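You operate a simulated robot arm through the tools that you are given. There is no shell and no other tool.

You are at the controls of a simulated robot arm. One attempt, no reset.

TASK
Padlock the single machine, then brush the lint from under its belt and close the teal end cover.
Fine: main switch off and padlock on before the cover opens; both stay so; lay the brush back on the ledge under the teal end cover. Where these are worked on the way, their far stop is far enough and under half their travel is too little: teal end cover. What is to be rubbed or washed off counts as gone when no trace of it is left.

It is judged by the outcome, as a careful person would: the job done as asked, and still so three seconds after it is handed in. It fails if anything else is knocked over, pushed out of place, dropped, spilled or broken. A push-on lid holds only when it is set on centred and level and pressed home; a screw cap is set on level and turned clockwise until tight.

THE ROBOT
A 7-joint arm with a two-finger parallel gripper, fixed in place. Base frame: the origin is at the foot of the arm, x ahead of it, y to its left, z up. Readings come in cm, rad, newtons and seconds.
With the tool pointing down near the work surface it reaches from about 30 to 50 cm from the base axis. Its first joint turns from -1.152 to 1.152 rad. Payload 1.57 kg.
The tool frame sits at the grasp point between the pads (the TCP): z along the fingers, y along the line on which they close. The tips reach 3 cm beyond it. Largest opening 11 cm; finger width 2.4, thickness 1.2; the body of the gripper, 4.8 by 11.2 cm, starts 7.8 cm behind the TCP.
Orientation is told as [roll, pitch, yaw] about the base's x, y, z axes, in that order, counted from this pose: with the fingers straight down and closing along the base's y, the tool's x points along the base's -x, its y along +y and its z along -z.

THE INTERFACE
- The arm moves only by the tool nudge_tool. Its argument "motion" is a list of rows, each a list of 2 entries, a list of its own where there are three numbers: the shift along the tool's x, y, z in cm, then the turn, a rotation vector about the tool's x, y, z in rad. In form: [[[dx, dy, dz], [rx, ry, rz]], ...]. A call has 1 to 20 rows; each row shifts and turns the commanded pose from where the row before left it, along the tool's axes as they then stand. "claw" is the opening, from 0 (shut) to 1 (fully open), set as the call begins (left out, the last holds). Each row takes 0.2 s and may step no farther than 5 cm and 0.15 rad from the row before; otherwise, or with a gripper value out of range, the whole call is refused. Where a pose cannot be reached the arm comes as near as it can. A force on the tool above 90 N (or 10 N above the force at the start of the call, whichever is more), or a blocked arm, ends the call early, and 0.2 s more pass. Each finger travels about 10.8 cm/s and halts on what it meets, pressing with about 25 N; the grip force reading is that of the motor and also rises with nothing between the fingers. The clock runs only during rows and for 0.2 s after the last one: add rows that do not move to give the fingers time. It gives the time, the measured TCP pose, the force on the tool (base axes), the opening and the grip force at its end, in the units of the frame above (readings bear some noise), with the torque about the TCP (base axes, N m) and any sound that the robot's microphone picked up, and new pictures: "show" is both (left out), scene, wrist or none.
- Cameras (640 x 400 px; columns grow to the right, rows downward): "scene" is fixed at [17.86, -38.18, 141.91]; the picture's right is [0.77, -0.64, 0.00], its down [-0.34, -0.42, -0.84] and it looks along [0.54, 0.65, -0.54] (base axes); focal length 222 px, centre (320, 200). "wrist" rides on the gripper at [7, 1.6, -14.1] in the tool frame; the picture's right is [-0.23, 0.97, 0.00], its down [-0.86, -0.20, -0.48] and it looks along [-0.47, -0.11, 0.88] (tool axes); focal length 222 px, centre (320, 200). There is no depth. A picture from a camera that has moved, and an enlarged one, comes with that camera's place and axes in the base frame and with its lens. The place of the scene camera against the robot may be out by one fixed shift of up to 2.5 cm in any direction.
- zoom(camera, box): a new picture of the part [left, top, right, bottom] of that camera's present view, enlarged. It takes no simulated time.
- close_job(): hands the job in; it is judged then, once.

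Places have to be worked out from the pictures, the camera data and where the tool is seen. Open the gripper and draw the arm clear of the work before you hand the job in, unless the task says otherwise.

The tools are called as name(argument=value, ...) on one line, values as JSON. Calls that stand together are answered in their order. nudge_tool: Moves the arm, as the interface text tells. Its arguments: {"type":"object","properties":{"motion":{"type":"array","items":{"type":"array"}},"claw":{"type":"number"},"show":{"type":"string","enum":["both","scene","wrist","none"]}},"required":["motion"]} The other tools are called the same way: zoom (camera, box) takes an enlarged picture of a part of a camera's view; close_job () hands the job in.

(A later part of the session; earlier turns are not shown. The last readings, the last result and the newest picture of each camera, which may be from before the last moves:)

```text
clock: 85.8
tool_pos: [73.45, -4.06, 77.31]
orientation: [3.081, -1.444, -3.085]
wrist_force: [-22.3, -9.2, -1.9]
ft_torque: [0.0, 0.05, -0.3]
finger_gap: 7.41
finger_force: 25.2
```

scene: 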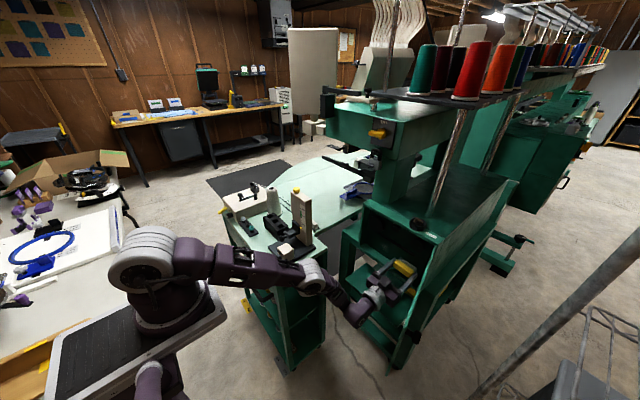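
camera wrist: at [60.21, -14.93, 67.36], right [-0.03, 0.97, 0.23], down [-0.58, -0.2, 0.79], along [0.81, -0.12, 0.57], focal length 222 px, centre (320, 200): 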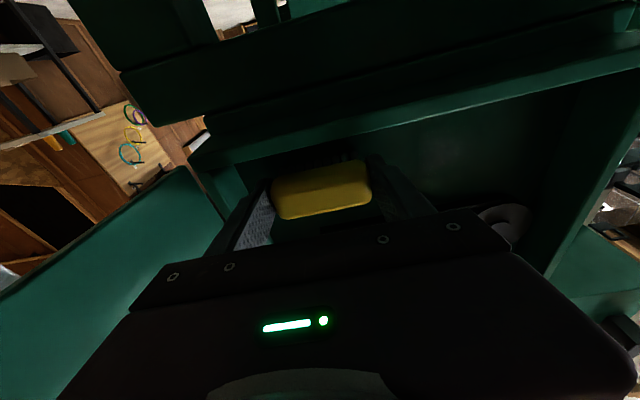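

Good contact maintained. Next line at z≈78.5, sweeping back.

nudge_tool(motion=[[[-1.19, 0, 0.12], [0, 0, 0]], [[0, -1, 0], [0, 0, 0]], [[0, -1, 0], [0, 0, 0]], [[0, -1, 0], [0, 0, 0]], [[0, -1, 0], [0, 0, 0]], [[0, -1, 0], [0, 0, 0]], [[0, -1, 0], [0, 0, 0]], [[0, -1, 0], [0, 0, 0]], [[0, -1, 0], [0, 0, 0]], [[0, -1, 0], [0, 0, 0]], [[0, -1, 0], [0, 0, 0]], [[0, -1, 0], [0, 0, 0]], [[0, -1, 0], [0, 0, 0]], [[0, -0.7, 0], [0, 0, 0]]])

zoom(camera="wrist", box=[180, 40, 560, 240])

zoom(camera="scene", box=[340, 200, 440, 300])

```text
clock: 88.8
tool_pos: [73.44, -16.76, 78.32]
orientation: [3.083, -1.446, -3.085]
wrist_force: [0.5, 0.2, -0.9]
ft_torque: [-0.02, 0.0, 0.0]
finger_gap: 7.44
finger_force: 24.5
camera wrist: at [60.23, -15.09, 69.66], right [-0.03, 0.97, 0.23], down [-0.58, -0.2, 0.79], along [0.81, -0.12, 0.57], focal length 222 px, centre (320, 200)
```

scene: 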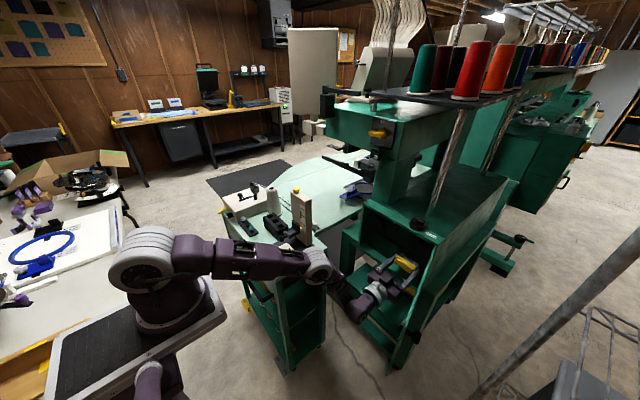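
wrist: 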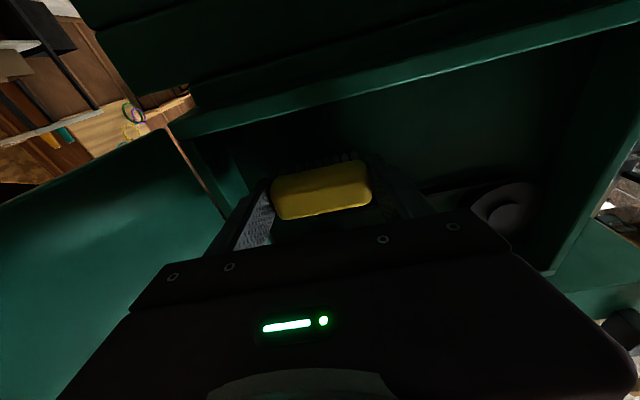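

```text
1.68 times, centred on (370, 140) of wrist
camera zoom: at [60.23, -15.09, 69.66], right [-0.03, 0.97, 0.23], down [-0.58, -0.2, 0.79], along [0.81, -0.12, 0.57], focal length 374 px, centre (236, 301)
```

zoom: 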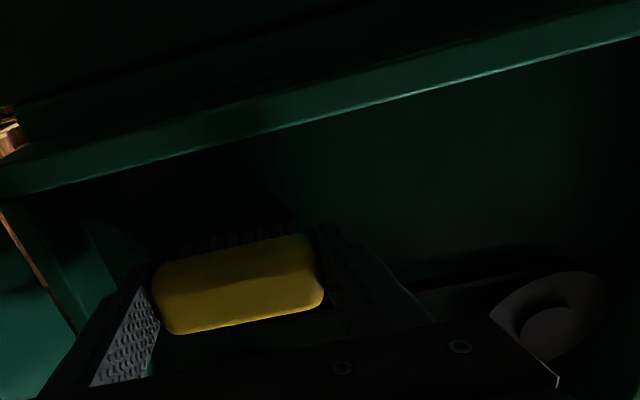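

```text
4.00 times, centred on (390, 250) of scene
camera zoom: at [17.86, -38.18, 141.9], right [0.77, -0.64, 0.0], down [-0.34, -0.42, -0.84], along [0.54, 0.65, -0.54], focal length 886 px, centre (40, 0)
```

zoom: 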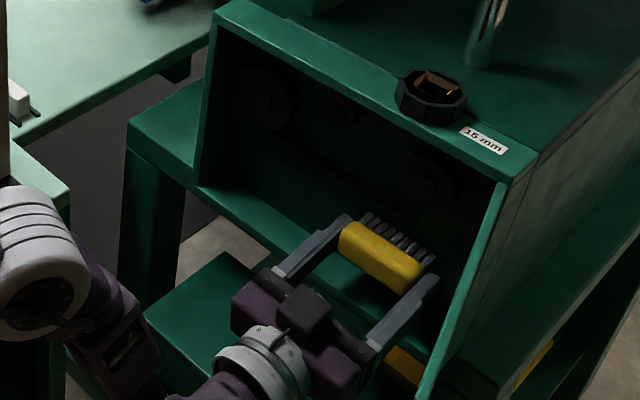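

The patch is not visible any more, but contact was light at the end. To be thorough I press again, sweep the top edge line (z≈79.2), then a low line (z≈75.2).

nudge_tool(motion=[[[-0.8, 0, 0.1], [0, 0, 0]], [[0.03, 0, 0.25], [0, 0, 0]], [[0, 1.2, 0], [0, 0, 0]], [[0, 1.2, 0], [0, 0, 0]], [[0, 1.2, 0], [0, 0, 0]], [[0, 1.2, 0], [0, 0, 0]], [[0, 1.2, 0], [0, 0, 0]], [[0, 1.2, 0], [0, 0, 0]], [[0, 1.2, 0], [0, 0, 0]], [[0, 1.2, 0], [0, 0, 0]], [[0, 1.2, 0], [0, 0, 0]], [[0, 1.2, 0], [0, 0, 0]], [[0, 1.0, 0], [0, 0, 0]]], show="none")

```text
clock: 91.6
tool_pos: [73.48, -3.79, 79.3]
orientation: [3.079, -1.446, -3.082]
wrist_force: [-22.9, -9.8, -1.0]
ft_torque: [-0.01, 0.14, -0.05]
finger_gap: 7.43
finger_force: 25.3
```

Now the low line: move down to z≈75.3 and sweep back toward −y.

nudge_tool(motion=[[[1.95, 0, -0.25], [0, 0, 0]], [[1.95, 0, -0.25], [0, 0, 0]], [[0, -1.2, 0], [0, 0, 0]], [[0, -1.2, 0], [0, 0, 0]], [[0, -1.2, 0], [0, 0, 0]], [[0, -1.2, 0], [0, 0, 0]], [[0, -1.2, 0], [0, 0, 0]], [[0, -1.2, 0], [0, 0, 0]], [[0, -1.2, 0], [0, 0, 0]], [[0, -1.2, 0], [0, 0, 0]], [[0, -1.2, 0], [0, 0, 0]], [[0, -1.2, 0], [0, 0, 0]], [[0, -1.2, 0], [0, 0, 0]]], show="none")

```text
clock: 94.4
tool_pos: [73.76, -15.77, 75.6]
orientation: [3.083, -1.446, -3.087]
wrist_force: [1.4, -0.3, -0.3]
ft_torque: [0.02, 0.01, 0.0]
finger_gap: 7.47
finger_force: 24.5
out of reach, approached as far as the arm can: row 11, 13
```

I back the brush off the wall to inspect the surface and the brush's seating in the grip.

nudge_tool(motion=[[[-0.4, 1, -2.8], [0, 0, 0]], [[-0.4, 1, -3], [0, 0, 0]], [[0, 0, 0], [0, 0, 0]]])

zoom(camera="wrist", box=[180, 40, 560, 240])

zoom(camera="scene", box=[340, 200, 440, 300])

zoom(camera="wrist", box=[250, 80, 430, 180])

```text
clock: 95.2
tool_pos: [67.8, -13.64, 75.78]
orientation: [3.087, -1.443, -3.09]
wrist_force: [-0.1, 0.2, -0.8]
ft_torque: [-0.01, 0.02, 0.03]
finger_gap: 7.44
finger_force: 25.1
camera wrist: at [54.62, -11.97, 67.08], right [-0.03, 0.97, 0.23], down [-0.58, -0.2, 0.79], along [0.81, -0.12, 0.57], focal length 222 px, centre (320, 200)
```

scene: 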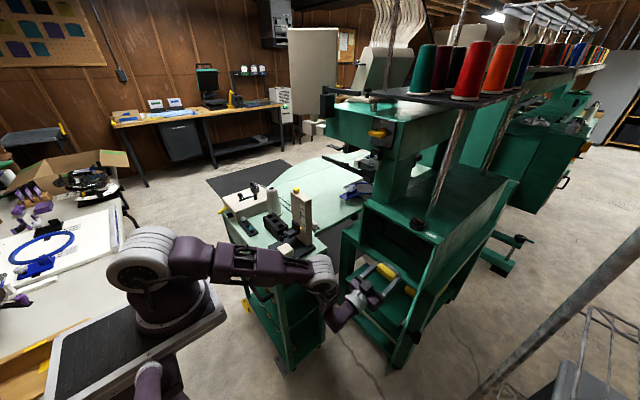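
wrist: 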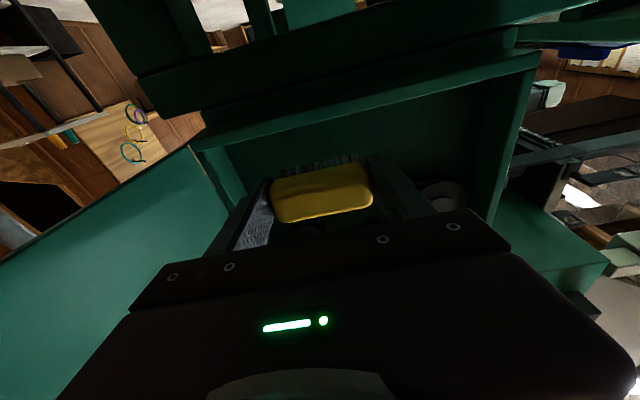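

```text
1.68 times, centred on (370, 140) of wrist
camera zoom: at [54.62, -11.97, 67.08], right [-0.03, 0.97, 0.23], down [-0.58, -0.2, 0.79], along [0.81, -0.12, 0.57], focal length 374 px, centre (236, 301)
```

zoom: 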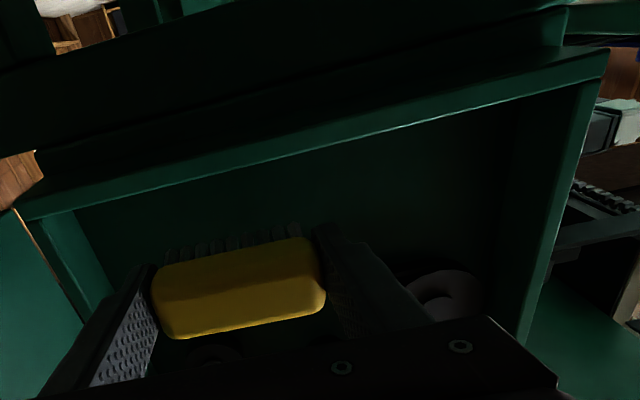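

```text
4.00 times, centred on (390, 250) of scene
camera zoom: at [17.86, -38.18, 141.91], right [0.77, -0.64, 0.0], down [-0.34, -0.42, -0.84], along [0.54, 0.65, -0.54], focal length 886 px, centre (40, 0)
```

zoom: 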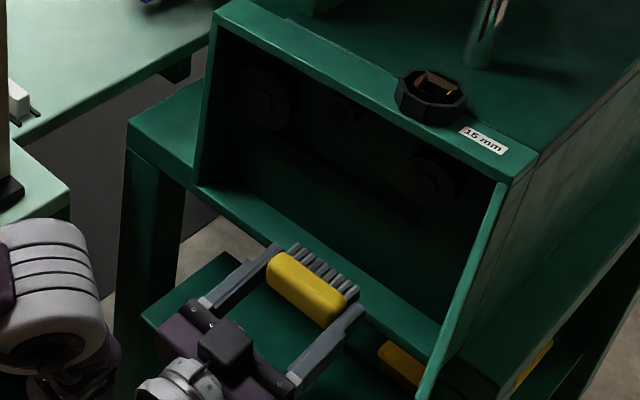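

```text
3.56 times, centred on (340, 130) of wrist
camera zoom: at [54.62, -11.97, 67.08], right [-0.03, 0.97, 0.23], down [-0.58, -0.2, 0.79], along [0.81, -0.12, 0.57], focal length 790 px, centre (249, 449)
```

zoom: 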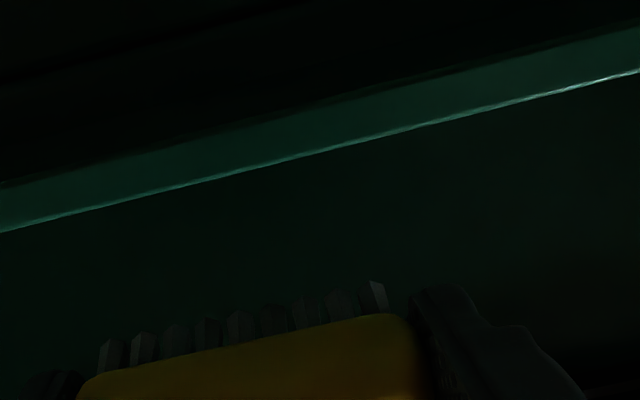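

The patch seems gone. I zoom hard on the former lint area in the scene view for any trace.

zoom(camera="scene", box=[385, 235, 445, 275])

zoom(camera="scene", box=[395, 225, 435, 255])

```text
10.00 times, centred on (415, 255) of scene
camera zoom: at [17.86, -38.18, 141.91], right [0.77, -0.64, 0.0], down [-0.34, -0.42, -0.84], along [0.54, 0.65, -0.54], focal length 2216 px, centre (-630, -350)
```

zoom: 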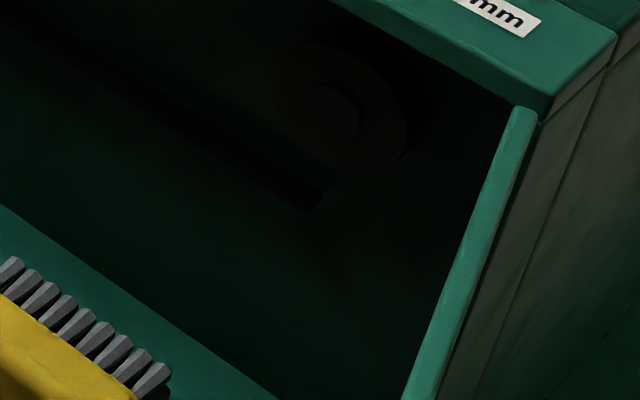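

```text
13.33 times, centred on (415, 240) of scene
camera zoom: at [17.86, -38.18, 141.91], right [0.77, -0.64, 0.0], down [-0.34, -0.42, -0.84], along [0.54, 0.65, -0.54], focal length 2954 px, centre (-947, -333)
```

zoom: 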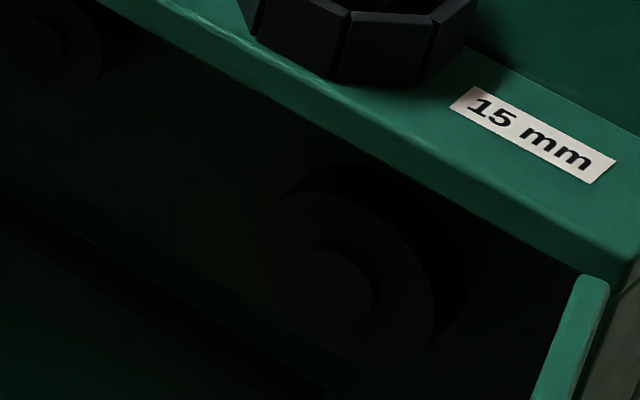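

zoom(camera="scene", box=[390, 240, 430, 270])

zoom(camera="scene", box=[375, 235, 415, 262])

zoom(camera="wrist", box=[360, 70, 480, 170])

```text
13.33 times, centred on (410, 255) of scene
camera zoom: at [17.86, -38.18, 141.91], right [0.77, -0.64, 0.0], down [-0.34, -0.42, -0.84], along [0.54, 0.65, -0.54], focal length 2954 px, centre (-880, -533)
```

zoom: 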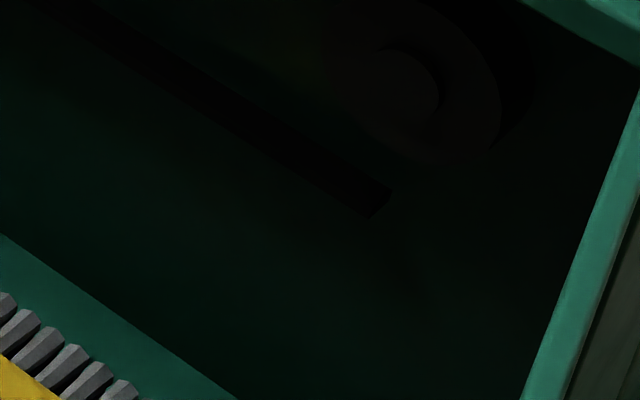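

```text
14.81 times, centred on (395, 248) of scene
camera zoom: at [17.86, -38.18, 141.91], right [0.77, -0.64, 0.0], down [-0.34, -0.42, -0.84], along [0.54, 0.65, -0.54], focal length 3282 px, centre (-791, -518)
```

zoom: 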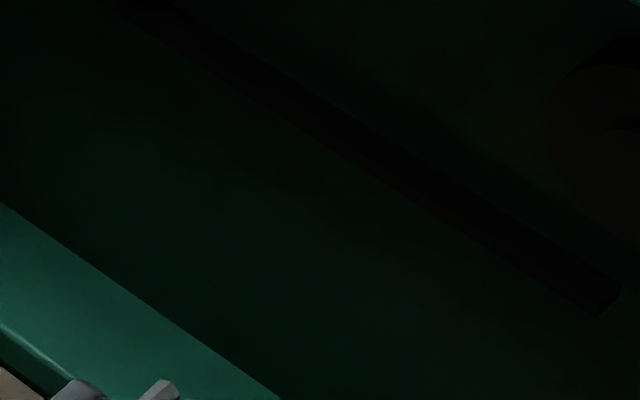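

```text
4.00 times, centred on (420, 120) of wrist
camera zoom: at [54.62, -11.97, 67.08], right [-0.03, 0.97, 0.23], down [-0.58, -0.2, 0.79], along [0.81, -0.12, 0.57], focal length 888 px, centre (-80, 520)
```

zoom: 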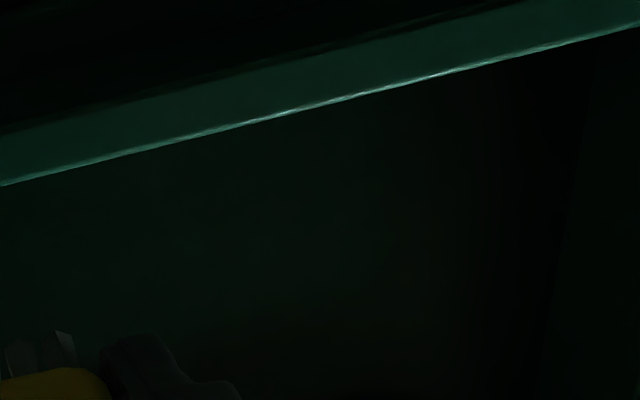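

No trace visible, but the brush slid back ~0.5 cm in the grip, so the low pass may have been light. I repeat a low pass with gentle pressure: approach again and feel for contact.

nudge_tool(motion=[[[0.4, -1.0, 2.8], [0, 0, 0]], [[0.4, -1.0, 2.8], [0, 0, 0]], [[0.03, 0, 0.2], [0, 0, 0]], [[0, 0, 0], [0, 0, 0]]], show="none")

nudge_tool(motion=[[[0.02, 0, 0.15], [0, 0, 0]], [[0, 0, 0], [0, 0, 0]]], show="none")

```text
clock: 96.2
tool_pos: [73.58, -15.62, 75.75]
orientation: [3.085, -1.444, -3.086]
wrist_force: [-0.1, 0.1, -0.6]
ft_torque: [-0.04, -0.01, -0.01]
finger_gap: 7.42
finger_force: 25.0
```

```text
clock: 96.8
tool_pos: [73.81, -15.69, 75.77]
orientation: [3.083, -1.444, -3.087]
wrist_force: [-5.3, 0.6, -1.3]
ft_torque: [-0.02, 0.0, 0.18]
finger_gap: 7.45
finger_force: 24.9
```

Light contact (5 N). Sweep +y along z≈75.5, then back.

nudge_tool(motion=[[[0.25, 0, 0.06], [0, 0, 0]], [[0, 1.2, 0], [0, 0, 0]], [[0, 1.2, 0], [0, 0, 0]], [[0, 1.2, 0], [0, 0, 0]], [[0, 1.2, 0], [0, 0, 0]], [[0, 1.2, 0], [0, 0, 0]], [[0, 1.2, 0], [0, 0, 0]], [[0, 1.2, 0], [0, 0, 0]], [[0, 1.2, 0], [0, 0, 0]], [[0, 1.2, 0], [0, 0, 0]], [[0, 1.0, 0], [0, 0, 0]]], show="none")

nudge_tool(motion=[[[0.3, 0, 0.1], [0, 0, 0]], [[0, -1.2, 0], [0, 0, 0]], [[0, -1.2, 0], [0, 0, 0]], [[0, -1.2, 0], [0, 0, 0]], [[0, -1.2, 0], [0, 0, 0]], [[0, -1.2, 0], [0, 0, 0]], [[0, -1.2, 0], [0, 0, 0]], [[0, -1.2, 0], [0, 0, 0]], [[0, -1.2, 0], [0, 0, 0]], [[0, -1.2, 0], [0, 0, 0]]], show="none")

```text
clock: 99.2
tool_pos: [73.64, -3.89, 75.73]
orientation: [3.085, -1.445, -3.088]
wrist_force: [-13.3, -6.4, -0.7]
ft_torque: [-0.01, 0.01, 0.04]
finger_gap: 7.43
finger_force: 24.5
out of reach, approached as far as the arm can: row 1
```

```text
clock: 101.4
tool_pos: [73.86, -14.43, 75.8]
orientation: [3.081, -1.445, -3.082]
wrist_force: [-12.2, 5.3, -2.1]
ft_torque: [-0.08, -0.06, 0.46]
finger_gap: 7.44
finger_force: 24.7
out of reach, approached as far as the arm can: row 10
```

Good contact during both passes (12–13 N). Now I back out and take the same kind of frontal view as before to verify the wall is clean.

nudge_tool(motion=[[[-0.5, 0.8, -4], [0, 0, 0]], [[-0.5, 0.8, -4], [0, 0, 0]], [[-0.5, 0.8, -4], [0, 0.1, 0]], [[-2, 0.5, 0], [0, 0.15, 0]], [[-2, 0.5, 0], [0, 0.15, 0]], [[-2.5, 0, -0.5], [0, 0.15, 0]], [[-2.5, 0, -0.5], [0, 0.15, 0]]])

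zoom(camera="wrist", box=[200, 30, 480, 200])

```text
clock: 103.0
tool_pos: [62.9, -11.24, 84.88]
orientation: [0.014, -0.996, -0.013]
wrist_force: [0.1, -0.5, -0.2]
ft_torque: [0.0, -0.03, 0.0]
finger_gap: 7.46
finger_force: 26.0
camera wrist: at [47.23, -9.66, 86.75], right [0.13, 0.97, 0.2], down [0.06, -0.21, 0.98], along [0.99, -0.11, -0.09], focal length 222 px, centre (320, 200)
```

scene: 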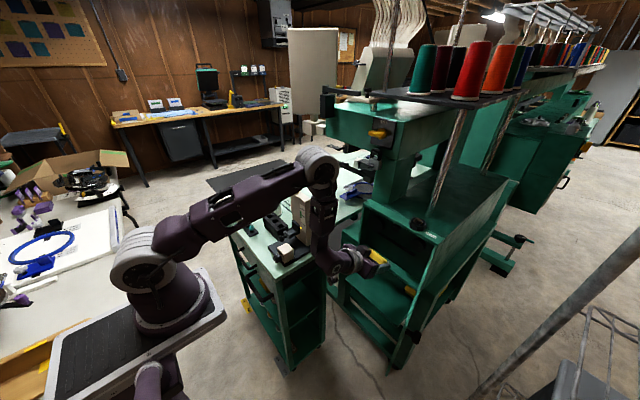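
wrist: 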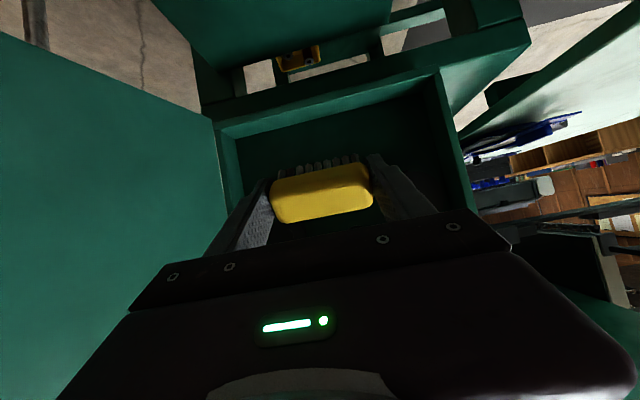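

```text
2.29 times, centred on (340, 115) of wrist
camera zoom: at [47.23, -9.66, 86.75], right [0.13, 0.97, 0.2], down [0.06, -0.21, 0.98], along [0.99, -0.11, -0.09], focal length 508 px, centre (274, 394)
```

zoom: 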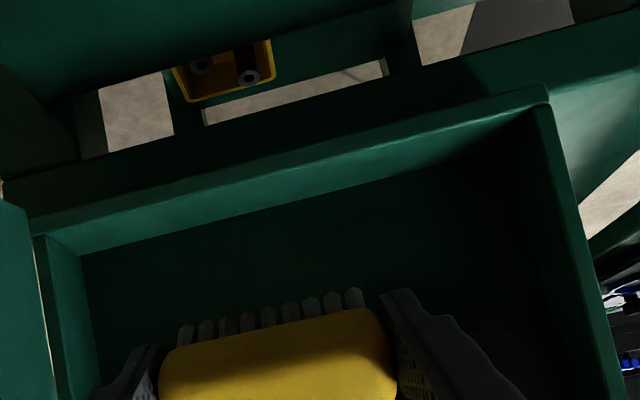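

The wall looks clean in this view. One more tight zoom on the strip where the lint was.

zoom(camera="wrist", box=[235, 95, 345, 165])

zoom(camera="wrist", box=[335, 75, 445, 165])

zoom(camera="scene", box=[375, 225, 435, 270])

```text
5.71 times, centred on (290, 130) of wrist
camera zoom: at [47.23, -9.66, 86.75], right [0.13, 0.97, 0.2], down [0.06, -0.21, 0.98], along [0.99, -0.11, -0.09], focal length 1269 px, centre (491, 600)
```

zoom: 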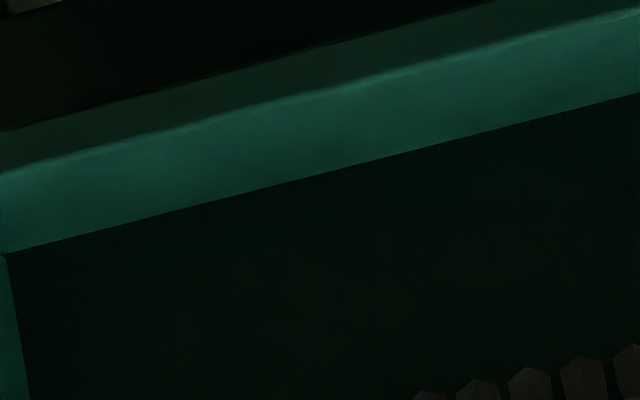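

```text
4.44 times, centred on (390, 120) of wrist
camera zoom: at [47.23, -9.66, 86.75], right [0.13, 0.97, 0.2], down [0.06, -0.21, 0.98], along [0.99, -0.11, -0.09], focal length 987 px, centre (9, 556)
```

zoom: 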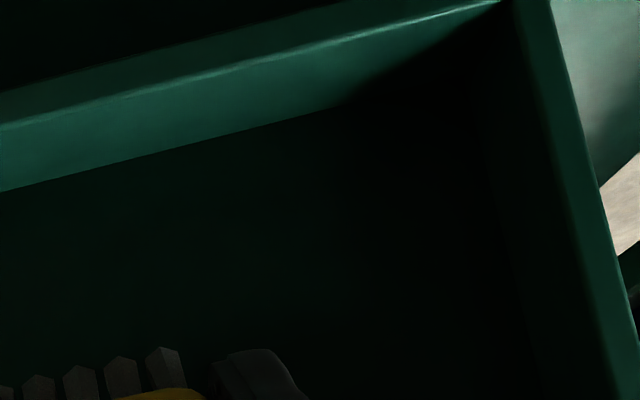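

```text
8.89 times, centred on (405, 248) of scene
camera zoom: at [17.85, -38.18, 141.91], right [0.77, -0.64, 0.0], down [-0.34, -0.42, -0.84], along [0.54, 0.65, -0.54], focal length 1969 px, centre (-436, -222)
```

zoom: 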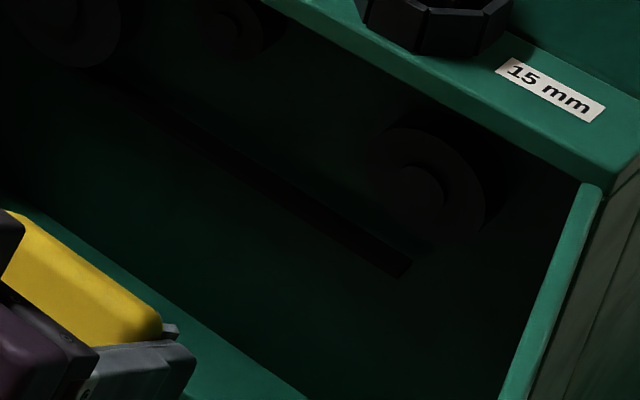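

No lint trace remains. I now tilt the tool back down (p'≈0.2) and carry the brush to the ledge to lay it bristles-down where it was.

nudge_tool(motion=[[[0, 0, 0], [0, 0.15, 0]], [[0, 0, 0], [0, 0.15, 0]], [[0, 0, 0], [0, 0.15, 0]], [[0, 0, 0], [0, 0.15, 0]], [[0, 0, 0], [0, 0.15, 0]], [[0, 0, 0], [0, 0.046, 0]], [[-0.46, 1.1, 3.8], [0, 0, 0]], [[-0.46, 1.1, 3.8], [0, 0, 0]], [[-0.46, 1.1, 3.8], [0, 0, 0]]])

zoom(camera="scene", box=[330, 200, 430, 300])

zoom(camera="wrist", box=[200, 60, 440, 220])

```text
clock: 105.0
tool_pos: [66.64, -7.87, 74.05]
orientation: [0.007, -0.202, -0.004]
wrist_force: [-0.7, 0.7, -0.7]
ft_torque: [-0.01, -0.01, -0.02]
finger_gap: 7.44
finger_force: 25.1
camera wrist: at [56.89, -6.35, 86.47], right [0.23, 0.97, 0.05], down [0.74, -0.21, 0.64], along [0.63, -0.11, -0.77], focal length 222 px, centre (320, 200)
```

scene: 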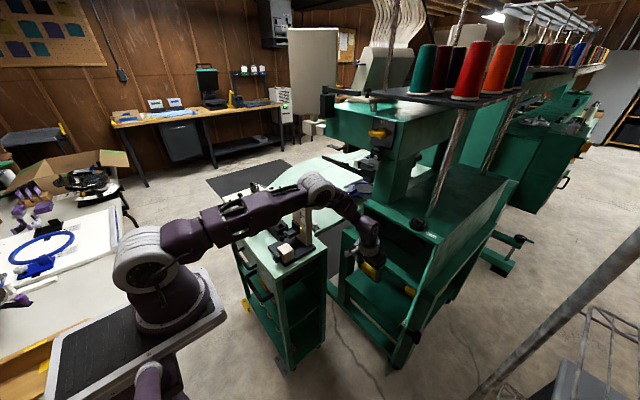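
wrist: 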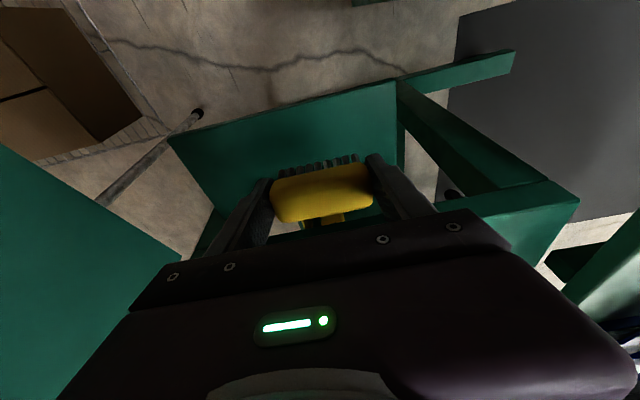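

```text
4.00 times, centred on (380, 250) of scene
camera zoom: at [17.85, -38.18, 141.91], right [0.77, -0.64, 0.0], down [-0.34, -0.42, -0.84], along [0.54, 0.65, -0.54], focal length 886 px, centre (80, 0)
```

zoom: 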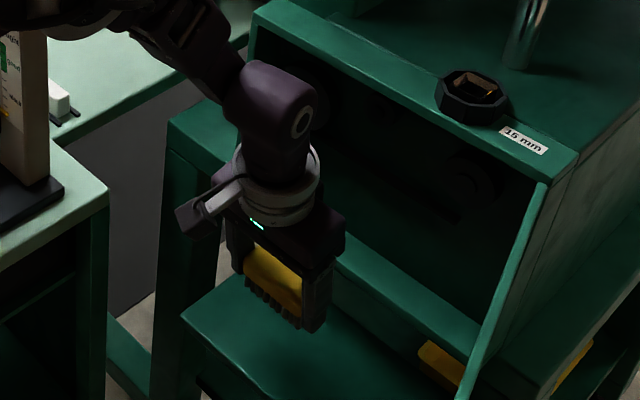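

```text
2.50 times, centred on (320, 140) of wrist
camera zoom: at [56.89, -6.35, 86.47], right [0.23, 0.97, 0.05], down [0.74, -0.21, 0.64], along [0.63, -0.11, -0.77], focal length 555 px, centre (320, 350)
```

zoom: 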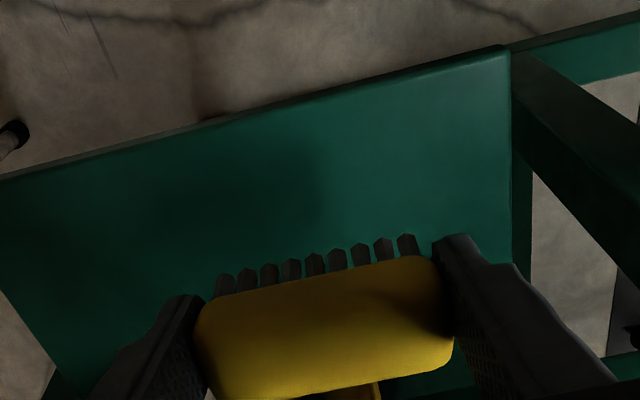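

Now descend over the ledge to just above it, then in small steps until the bristles touch.

nudge_tool(motion=[[[0.2, 0, 3.4], [0, 0, 0]], [[0.2, 0, 3.3], [0, 0, 0]], [[0, 0, 0], [0, 0, 0]]], show="none")

nudge_tool(motion=[[[0.06, 0, 0.3], [0, 0, 0]], [[0.06, 0, 0.3], [0, 0, 0]], [[0, 0, 0], [0, 0, 0]]], show="none")

```text
clock: 105.8
tool_pos: [67.43, -7.82, 67.2]
orientation: [0.007, -0.201, -0.004]
wrist_force: [0.0, -0.1, -0.2]
ft_torque: [0.0, 0.03, -0.02]
finger_gap: 7.47
finger_force: 25.1
```

```text
clock: 106.6
tool_pos: [67.44, -7.73, 66.69]
orientation: [0.009, -0.202, -0.003]
wrist_force: [0.7, -1.1, -1.0]
ft_torque: [0.02, 0.01, 0.01]
finger_gap: 7.43
finger_force: 25.4
```

nudge_tool(motion=[[[0.05, 0, 0.25], [0, 0, 0]], [[0.05, 0, 0.25], [0, 0, 0]], [[0, 0, 0], [0, 0, 0]]], show="none")

zoom(camera="scene", box=[345, 245, 405, 295])

```text
clock: 107.4
tool_pos: [67.55, -7.81, 66.23]
orientation: [0.007, -0.203, -0.003]
wrist_force: [-0.4, -0.3, -1.0]
ft_torque: [0.02, -0.01, 0.02]
finger_gap: 7.46
finger_force: 24.6
```

```text
8.00 times, centred on (375, 270) of scene
camera zoom: at [17.86, -38.18, 141.91], right [0.77, -0.64, 0.0], down [-0.34, -0.42, -0.84], along [0.54, 0.65, -0.54], focal length 1772 px, centre (-120, -360)
```

zoom: 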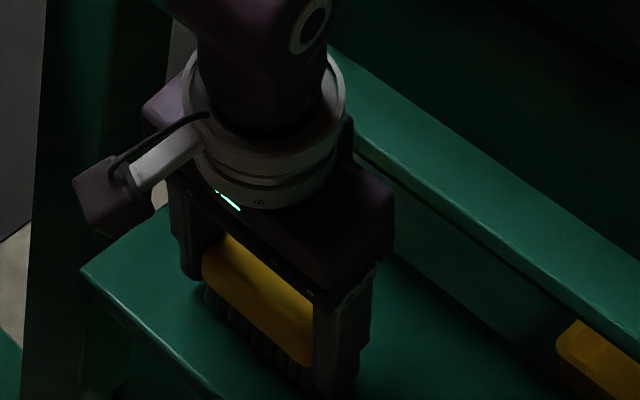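

Still not touching; a little lower.

nudge_tool(motion=[[[0.04, 0, 0.2], [0, 0, 0]], [[0.04, 0, 0.2], [0, 0, 0]], [[0, 0, 0], [0, 0, 0]]], show="none")

```text
clock: 108.2
tool_pos: [67.58, -7.74, 65.86]
orientation: [0.007, -0.204, -0.004]
wrist_force: [-2.8, 0.5, 6.3]
ft_torque: [-0.23, 0.12, -0.09]
finger_gap: 7.43
finger_force: 24.7
```

Bristles are on the ledge (6 N). Release and rise straight out.

nudge_tool(motion=[[[0, 0, 0], [0, 0, 0]], [[0, 0, 0], [0, 0, 0]], [[-0.2, 0, -1], [0, 0, 0]], [[-0.6, 0, -2.9], [0, 0, 0]], [[-0.6, 0, -3.5], [0, 0, 0]]], claw=0.8)

zoom(camera="wrist", box=[200, 60, 440, 220])

zoom(camera="scene", box=[345, 245, 405, 295])

```text
clock: 109.4
tool_pos: [67.46, -7.79, 73.5]
orientation: [0.01, -0.202, -0.007]
wrist_force: [0.5, 0.6, -0.1]
ft_torque: [0.05, -0.01, 0.01]
finger_gap: 8.8
finger_force: 0.0
camera wrist: at [57.77, -6.32, 85.85], right [0.23, 0.97, 0.05], down [0.74, -0.21, 0.64], along [0.63, -0.1, -0.77], focal length 222 px, centre (320, 200)
```

scene: 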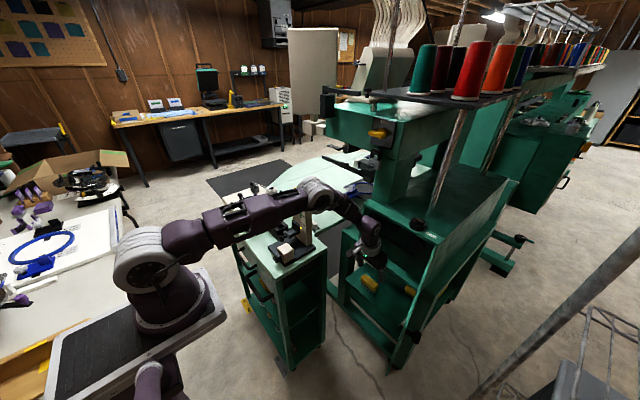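
wrist: 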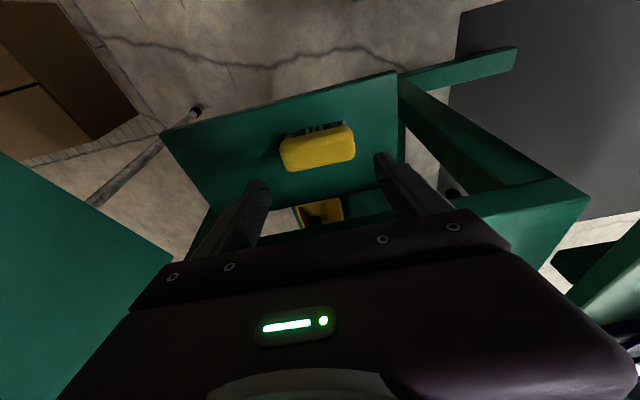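

```text
2.50 times, centred on (320, 140) of wrist
camera zoom: at [57.77, -6.32, 85.85], right [0.23, 0.97, 0.05], down [0.74, -0.21, 0.64], along [0.63, -0.1, -0.77], focal length 555 px, centre (320, 350)
```

zoom: 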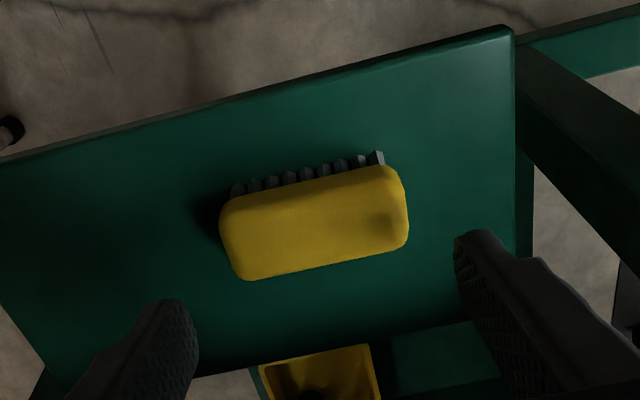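

```text
8.00 times, centred on (375, 270) of scene
camera zoom: at [17.85, -38.18, 141.91], right [0.77, -0.64, 0.0], down [-0.34, -0.42, -0.84], along [0.54, 0.65, -0.54], focal length 1772 px, centre (-120, -360)
```

zoom: 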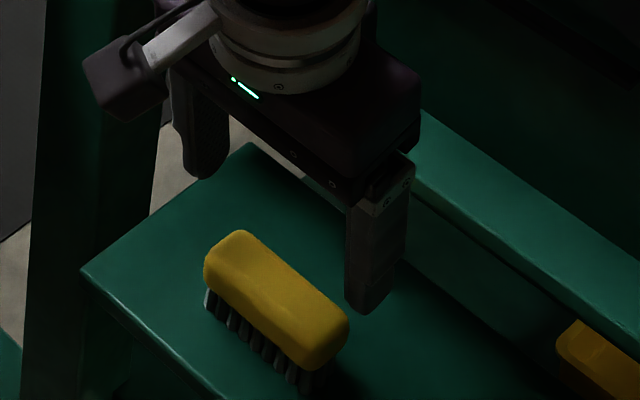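

Brush stands stably on the ledge. I rise and back off, tilting for a clear verification view of the recess before closing.

nudge_tool(motion=[[[0.9, -0.4, -4.2], [0, 0, 0]], [[0.9, -0.4, -4.2], [0, 0, 0]], [[0.9, -0.4, -4.2], [0, 0, 0]], [[0.9, -0.4, -4.2], [0, 0, 0]], [[1.5, 0, -4.2], [0, 0, 0]], [[1.5, 0, -4.2], [0, 0, 0]], [[0, 0, 0], [0, -0.15, 0]], [[0, 0, 0], [0, -0.15, 0]], [[0, 0, 0], [0, -0.15, 0]], [[0, 0, 0], [0, -0.15, 0]], [[0, 0, 0], [0, -0.1, 0]]], claw=0)

zoom(camera="wrist", box=[200, 20, 440, 200])

```text
clock: 111.8
tool_pos: [55.78, -9.53, 96.75]
orientation: [0.013, -0.902, -0.014]
wrist_force: [0.4, 0.4, 0.3]
ft_torque: [-0.04, -0.01, -0.01]
finger_gap: 0.01
finger_force: 21.2
camera wrist: at [40.34, -8.0, 100.01], right [0.14, 0.97, 0.19], down [0.15, -0.21, 0.97], along [0.98, -0.11, -0.18], focal length 222 px, centre (320, 200)
```

scene: 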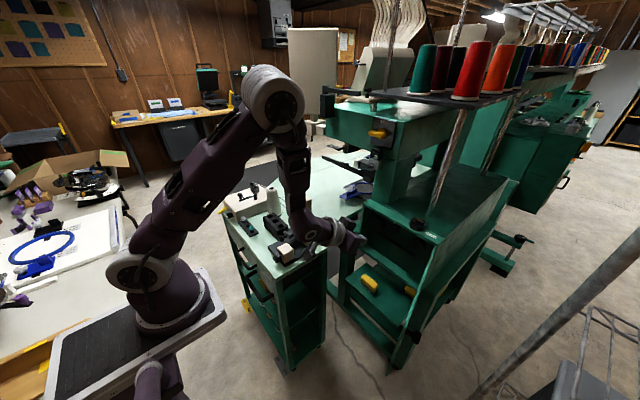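
wrist: 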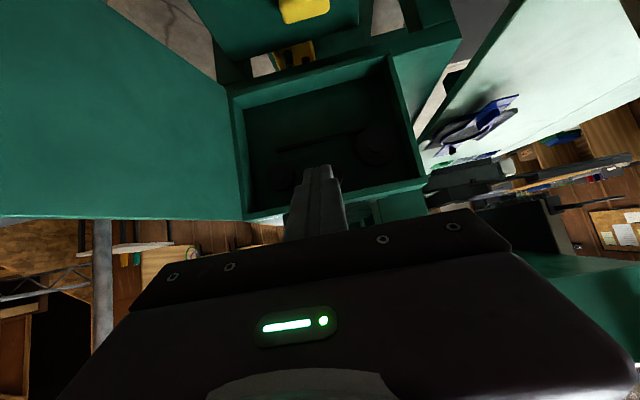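

```text
2.22 times, centred on (320, 110) of wrist
camera zoom: at [40.34, -8.0, 100.01], right [0.14, 0.97, 0.19], down [0.15, -0.21, 0.97], along [0.98, -0.11, -0.18], focal length 494 px, centre (320, 400)
```

zoom: 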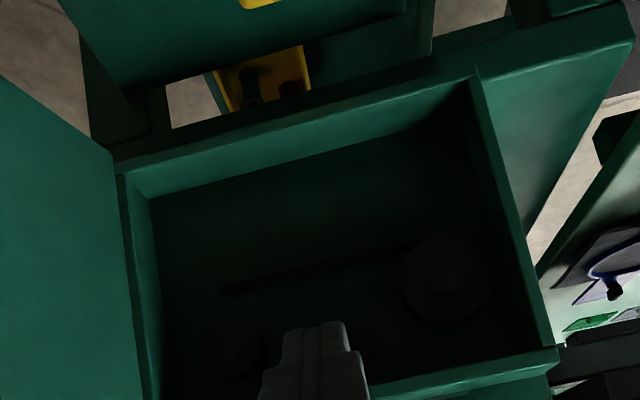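

The gray patch is gone. One tight zoom for any residue, then I close the cover.

zoom(camera="wrist", box=[245, 80, 345, 145])

zoom(camera="wrist", box=[310, 70, 410, 135])

zoom(camera="scene", box=[350, 205, 430, 275])

```text
6.15 times, centred on (295, 112) of wrist
camera zoom: at [40.34, -8.0, 100.01], right [0.14, 0.97, 0.19], down [0.15, -0.21, 0.97], along [0.98, -0.11, -0.18], focal length 1367 px, centre (474, 738)
```

zoom: 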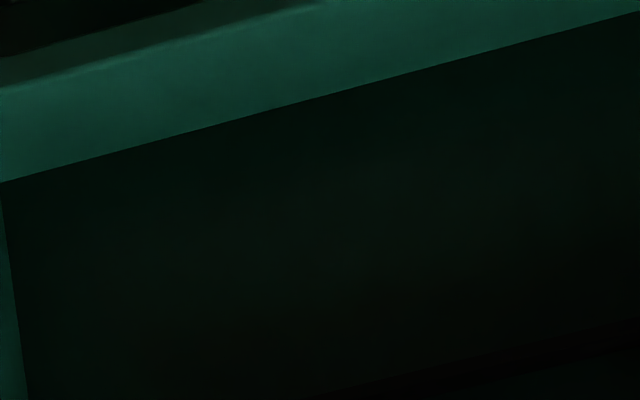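

```text
6.15 times, centred on (360, 102) of wrist
camera zoom: at [40.34, -8.0, 100.01], right [0.14, 0.97, 0.19], down [0.15, -0.21, 0.97], along [0.98, -0.11, -0.18], focal length 1367 px, centre (74, 800)
```

zoom: 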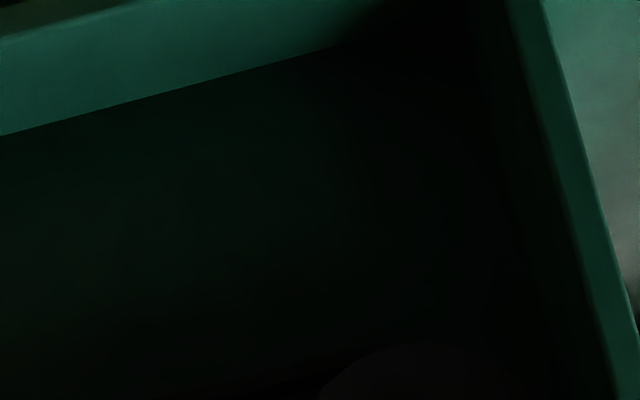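

```text
5.71 times, centred on (390, 240) of scene
camera zoom: at [17.85, -38.18, 141.91], right [0.77, -0.64, 0.0], down [-0.34, -0.42, -0.84], along [0.54, 0.65, -0.54], focal length 1266 px, centre (-80, -29)
```

zoom: 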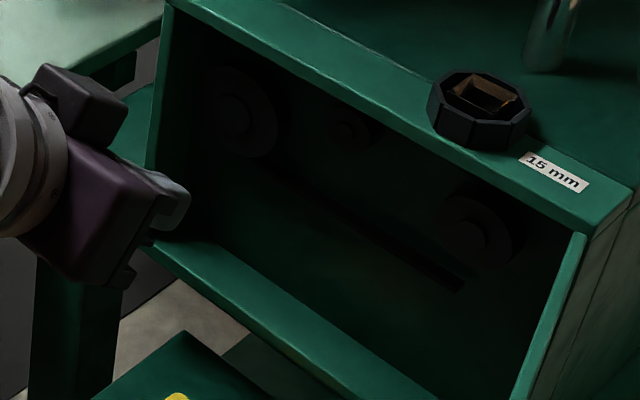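

Clean. Now close the cover: I rise above it, steepen the tool, and go around to the outer (−y) side of the open panel with closed fingers.

nudge_tool(motion=[[[-3.5, 0, -2.8], [0, 0, 0]], [[-3.5, 0, -2.8], [0, 0, 0]], [[0, 0, 0], [0, 0.15, 0]], [[0, 0, 0], [0, 0.15, 0]], [[0, 0, 0], [0, 0.15, 0]], [[0, 0, 0], [0, 0.15, 0]], [[0, -4.5, 0], [0, 0, 0]], [[0, -4.5, 0], [0, 0, 0]], [[0, -4.5, 0], [0, 0, 0]], [[0, -4.5, 0], [0, 0, 0]], [[0, -4.5, 0], [0, 0, 0]], [[0, -4.5, 0], [0, 0, 0]]], claw=0)

```text
clock: 114.4
tool_pos: [55.72, -36.67, 105.34]
orientation: [0.009, -0.302, -0.007]
wrist_force: [0.3, -0.1, -1.3]
ft_torque: [0.04, -0.01, 0.0]
finger_gap: 0.03
finger_force: 21.9
camera wrist: at [44.77, -35.2, 116.83], right [0.22, 0.97, 0.08], down [0.67, -0.21, 0.71], along [0.71, -0.1, -0.7], focal length 222 px, centre (320, 200)
```

scene: 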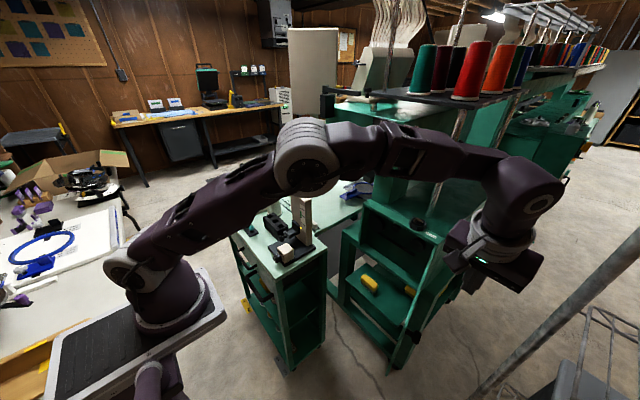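
wrist: 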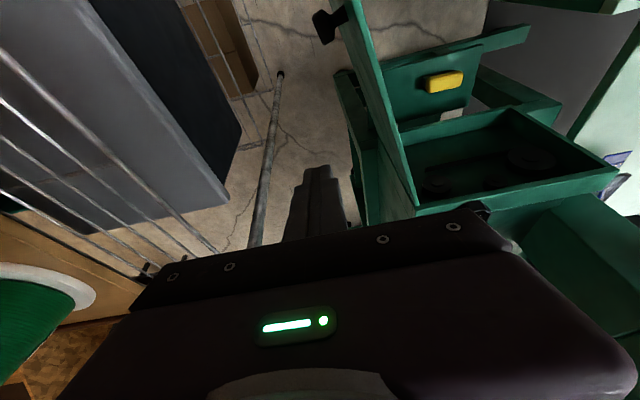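

I'm on the outer side of the panel (≈7.7 cm off it), clear of the pole further out. Lowering so the fingers face the panel below its top edge.

nudge_tool(motion=[[[1.06, 0, 3.4], [0, 0, 0]], [[1.06, 0, 3.4], [0, 0, 0]], [[1.06, 0, 3.4], [0, 0, 0]], [[1.06, 0, 3.4], [0, 0, 0]]])

zoom(camera="scene", box=[380, 180, 560, 340])

```text
clock: 115.4
tool_pos: [55.7, -36.65, 91.2]
orientation: [0.006, -0.301, -0.005]
wrist_force: [0.0, 0.5, -0.4]
ft_torque: [-0.01, -0.03, -0.02]
finger_gap: 0.0
finger_force: 21.0
camera wrist: at [44.76, -34.99, 102.62], right [0.22, 0.97, 0.07], down [0.67, -0.21, 0.71], along [0.71, -0.11, -0.7], focal length 222 px, centre (320, 200)
```

scene: 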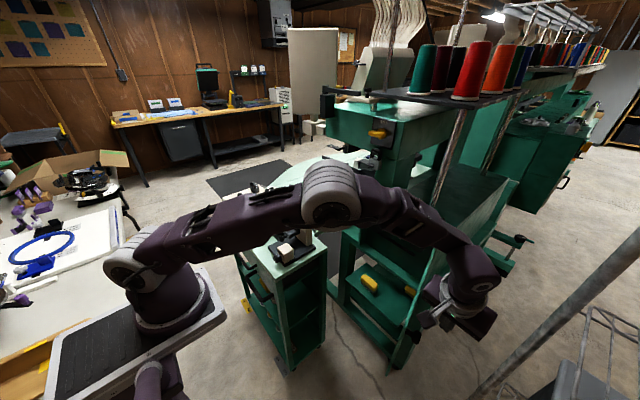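
wrist: 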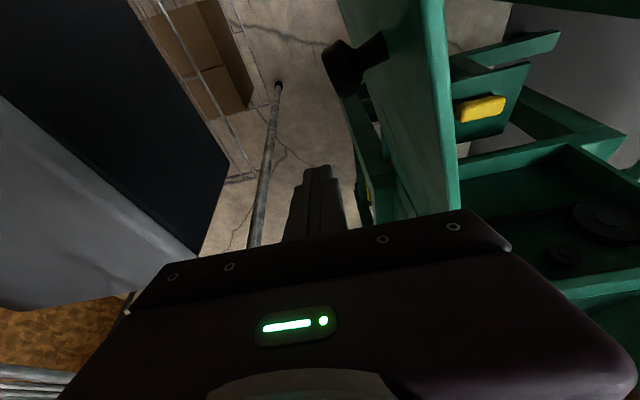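

```text
2.50 times, centred on (470, 260) of scene
camera zoom: at [17.86, -38.18, 141.9], right [0.77, -0.64, 0.0], down [-0.34, -0.42, -0.84], along [0.54, 0.65, -0.54], focal length 554 px, centre (-55, 50)
```

zoom: 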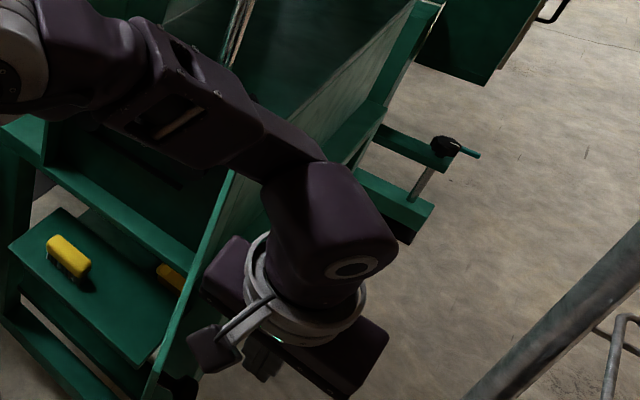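

Clear of the knob. I sweep +y to push the panel toward closing, first to about 75°.

nudge_tool(motion=[[[-0.15, 3.1, 0.05], [0, 0, 0]], [[-0.15, 3.1, 0.05], [0, 0, 0]], [[0.33, 1.95, -0.1], [0, 0, 0]], [[0.33, 1.95, -0.1], [0, 0, 0]], [[-0.1, 2.5, 0.03], [0, 0, 0]], [[-0.1, 2.5, 0.03], [0, 0, 0]]])

```text
clock: 116.8
tool_pos: [55.56, -21.54, 91.22]
orientation: [0.007, -0.302, -0.005]
wrist_force: [0.3, -0.1, -0.1]
ft_torque: [-0.04, 0.0, 0.01]
finger_gap: 0.0
finger_force: 21.7
camera wrist: at [44.66, -19.94, 102.72], right [0.22, 0.97, 0.07], down [0.67, -0.21, 0.71], along [0.71, -0.11, -0.7], focal length 222 px, centre (320, 200)
```

scene: 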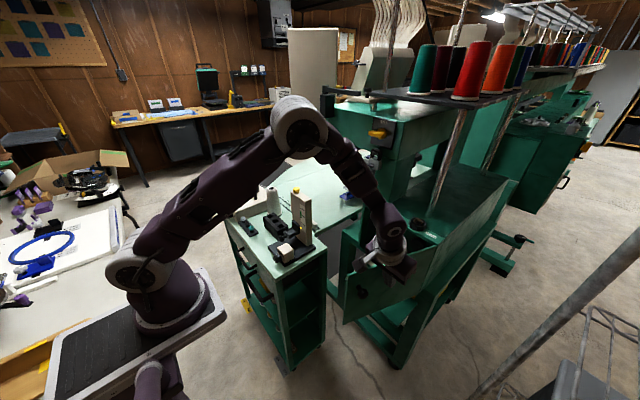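
wrist: 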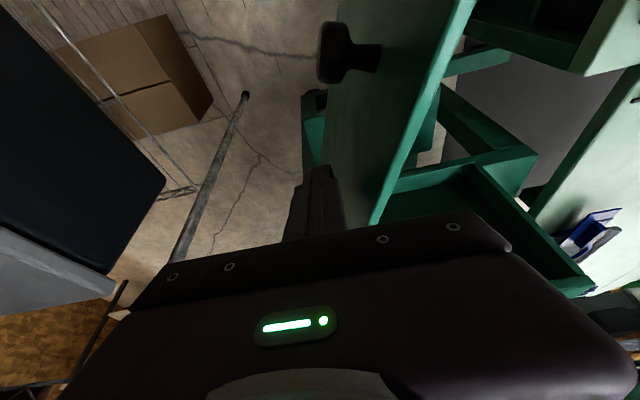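

The panel follows. Continue to ~30°.

nudge_tool(motion=[[[-0.72, 2.35, 0.22], [0, 0, 0]], [[-0.72, 2.35, 0.22], [0, 0, 0]], [[-1.27, 2.1, 0.39], [0, 0, 0]], [[-1.27, 2.1, 0.39], [0, 0, 0]], [[-1.77, 1.68, 0.55], [0, 0, 0]], [[-1.77, 1.68, 0.55], [0, 0, 0]]])

```text
clock: 118.2
tool_pos: [63.44, -9.05, 91.52]
orientation: [0.007, -0.303, -0.003]
wrist_force: [-0.1, -0.2, 0.6]
ft_torque: [-0.05, 0.01, 0.0]
finger_gap: 0.01
finger_force: 21.2
camera wrist: at [52.55, -7.65, 102.9], right [0.22, 0.97, 0.07], down [0.67, -0.21, 0.71], along [0.71, -0.11, -0.7], focal length 222 px, centre (320, 200)
```

scene: 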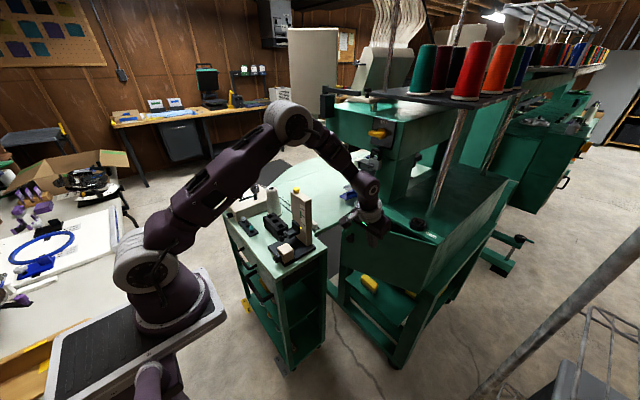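
wrist: 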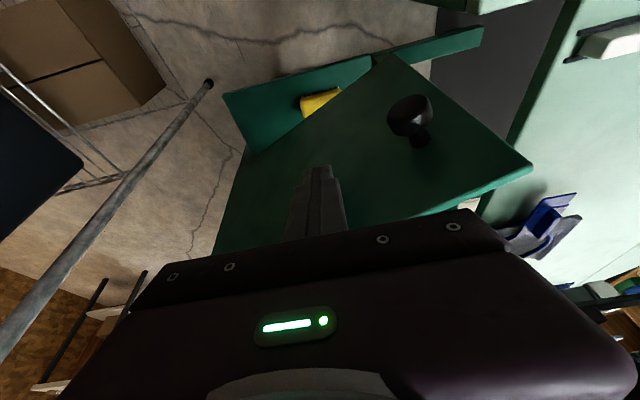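

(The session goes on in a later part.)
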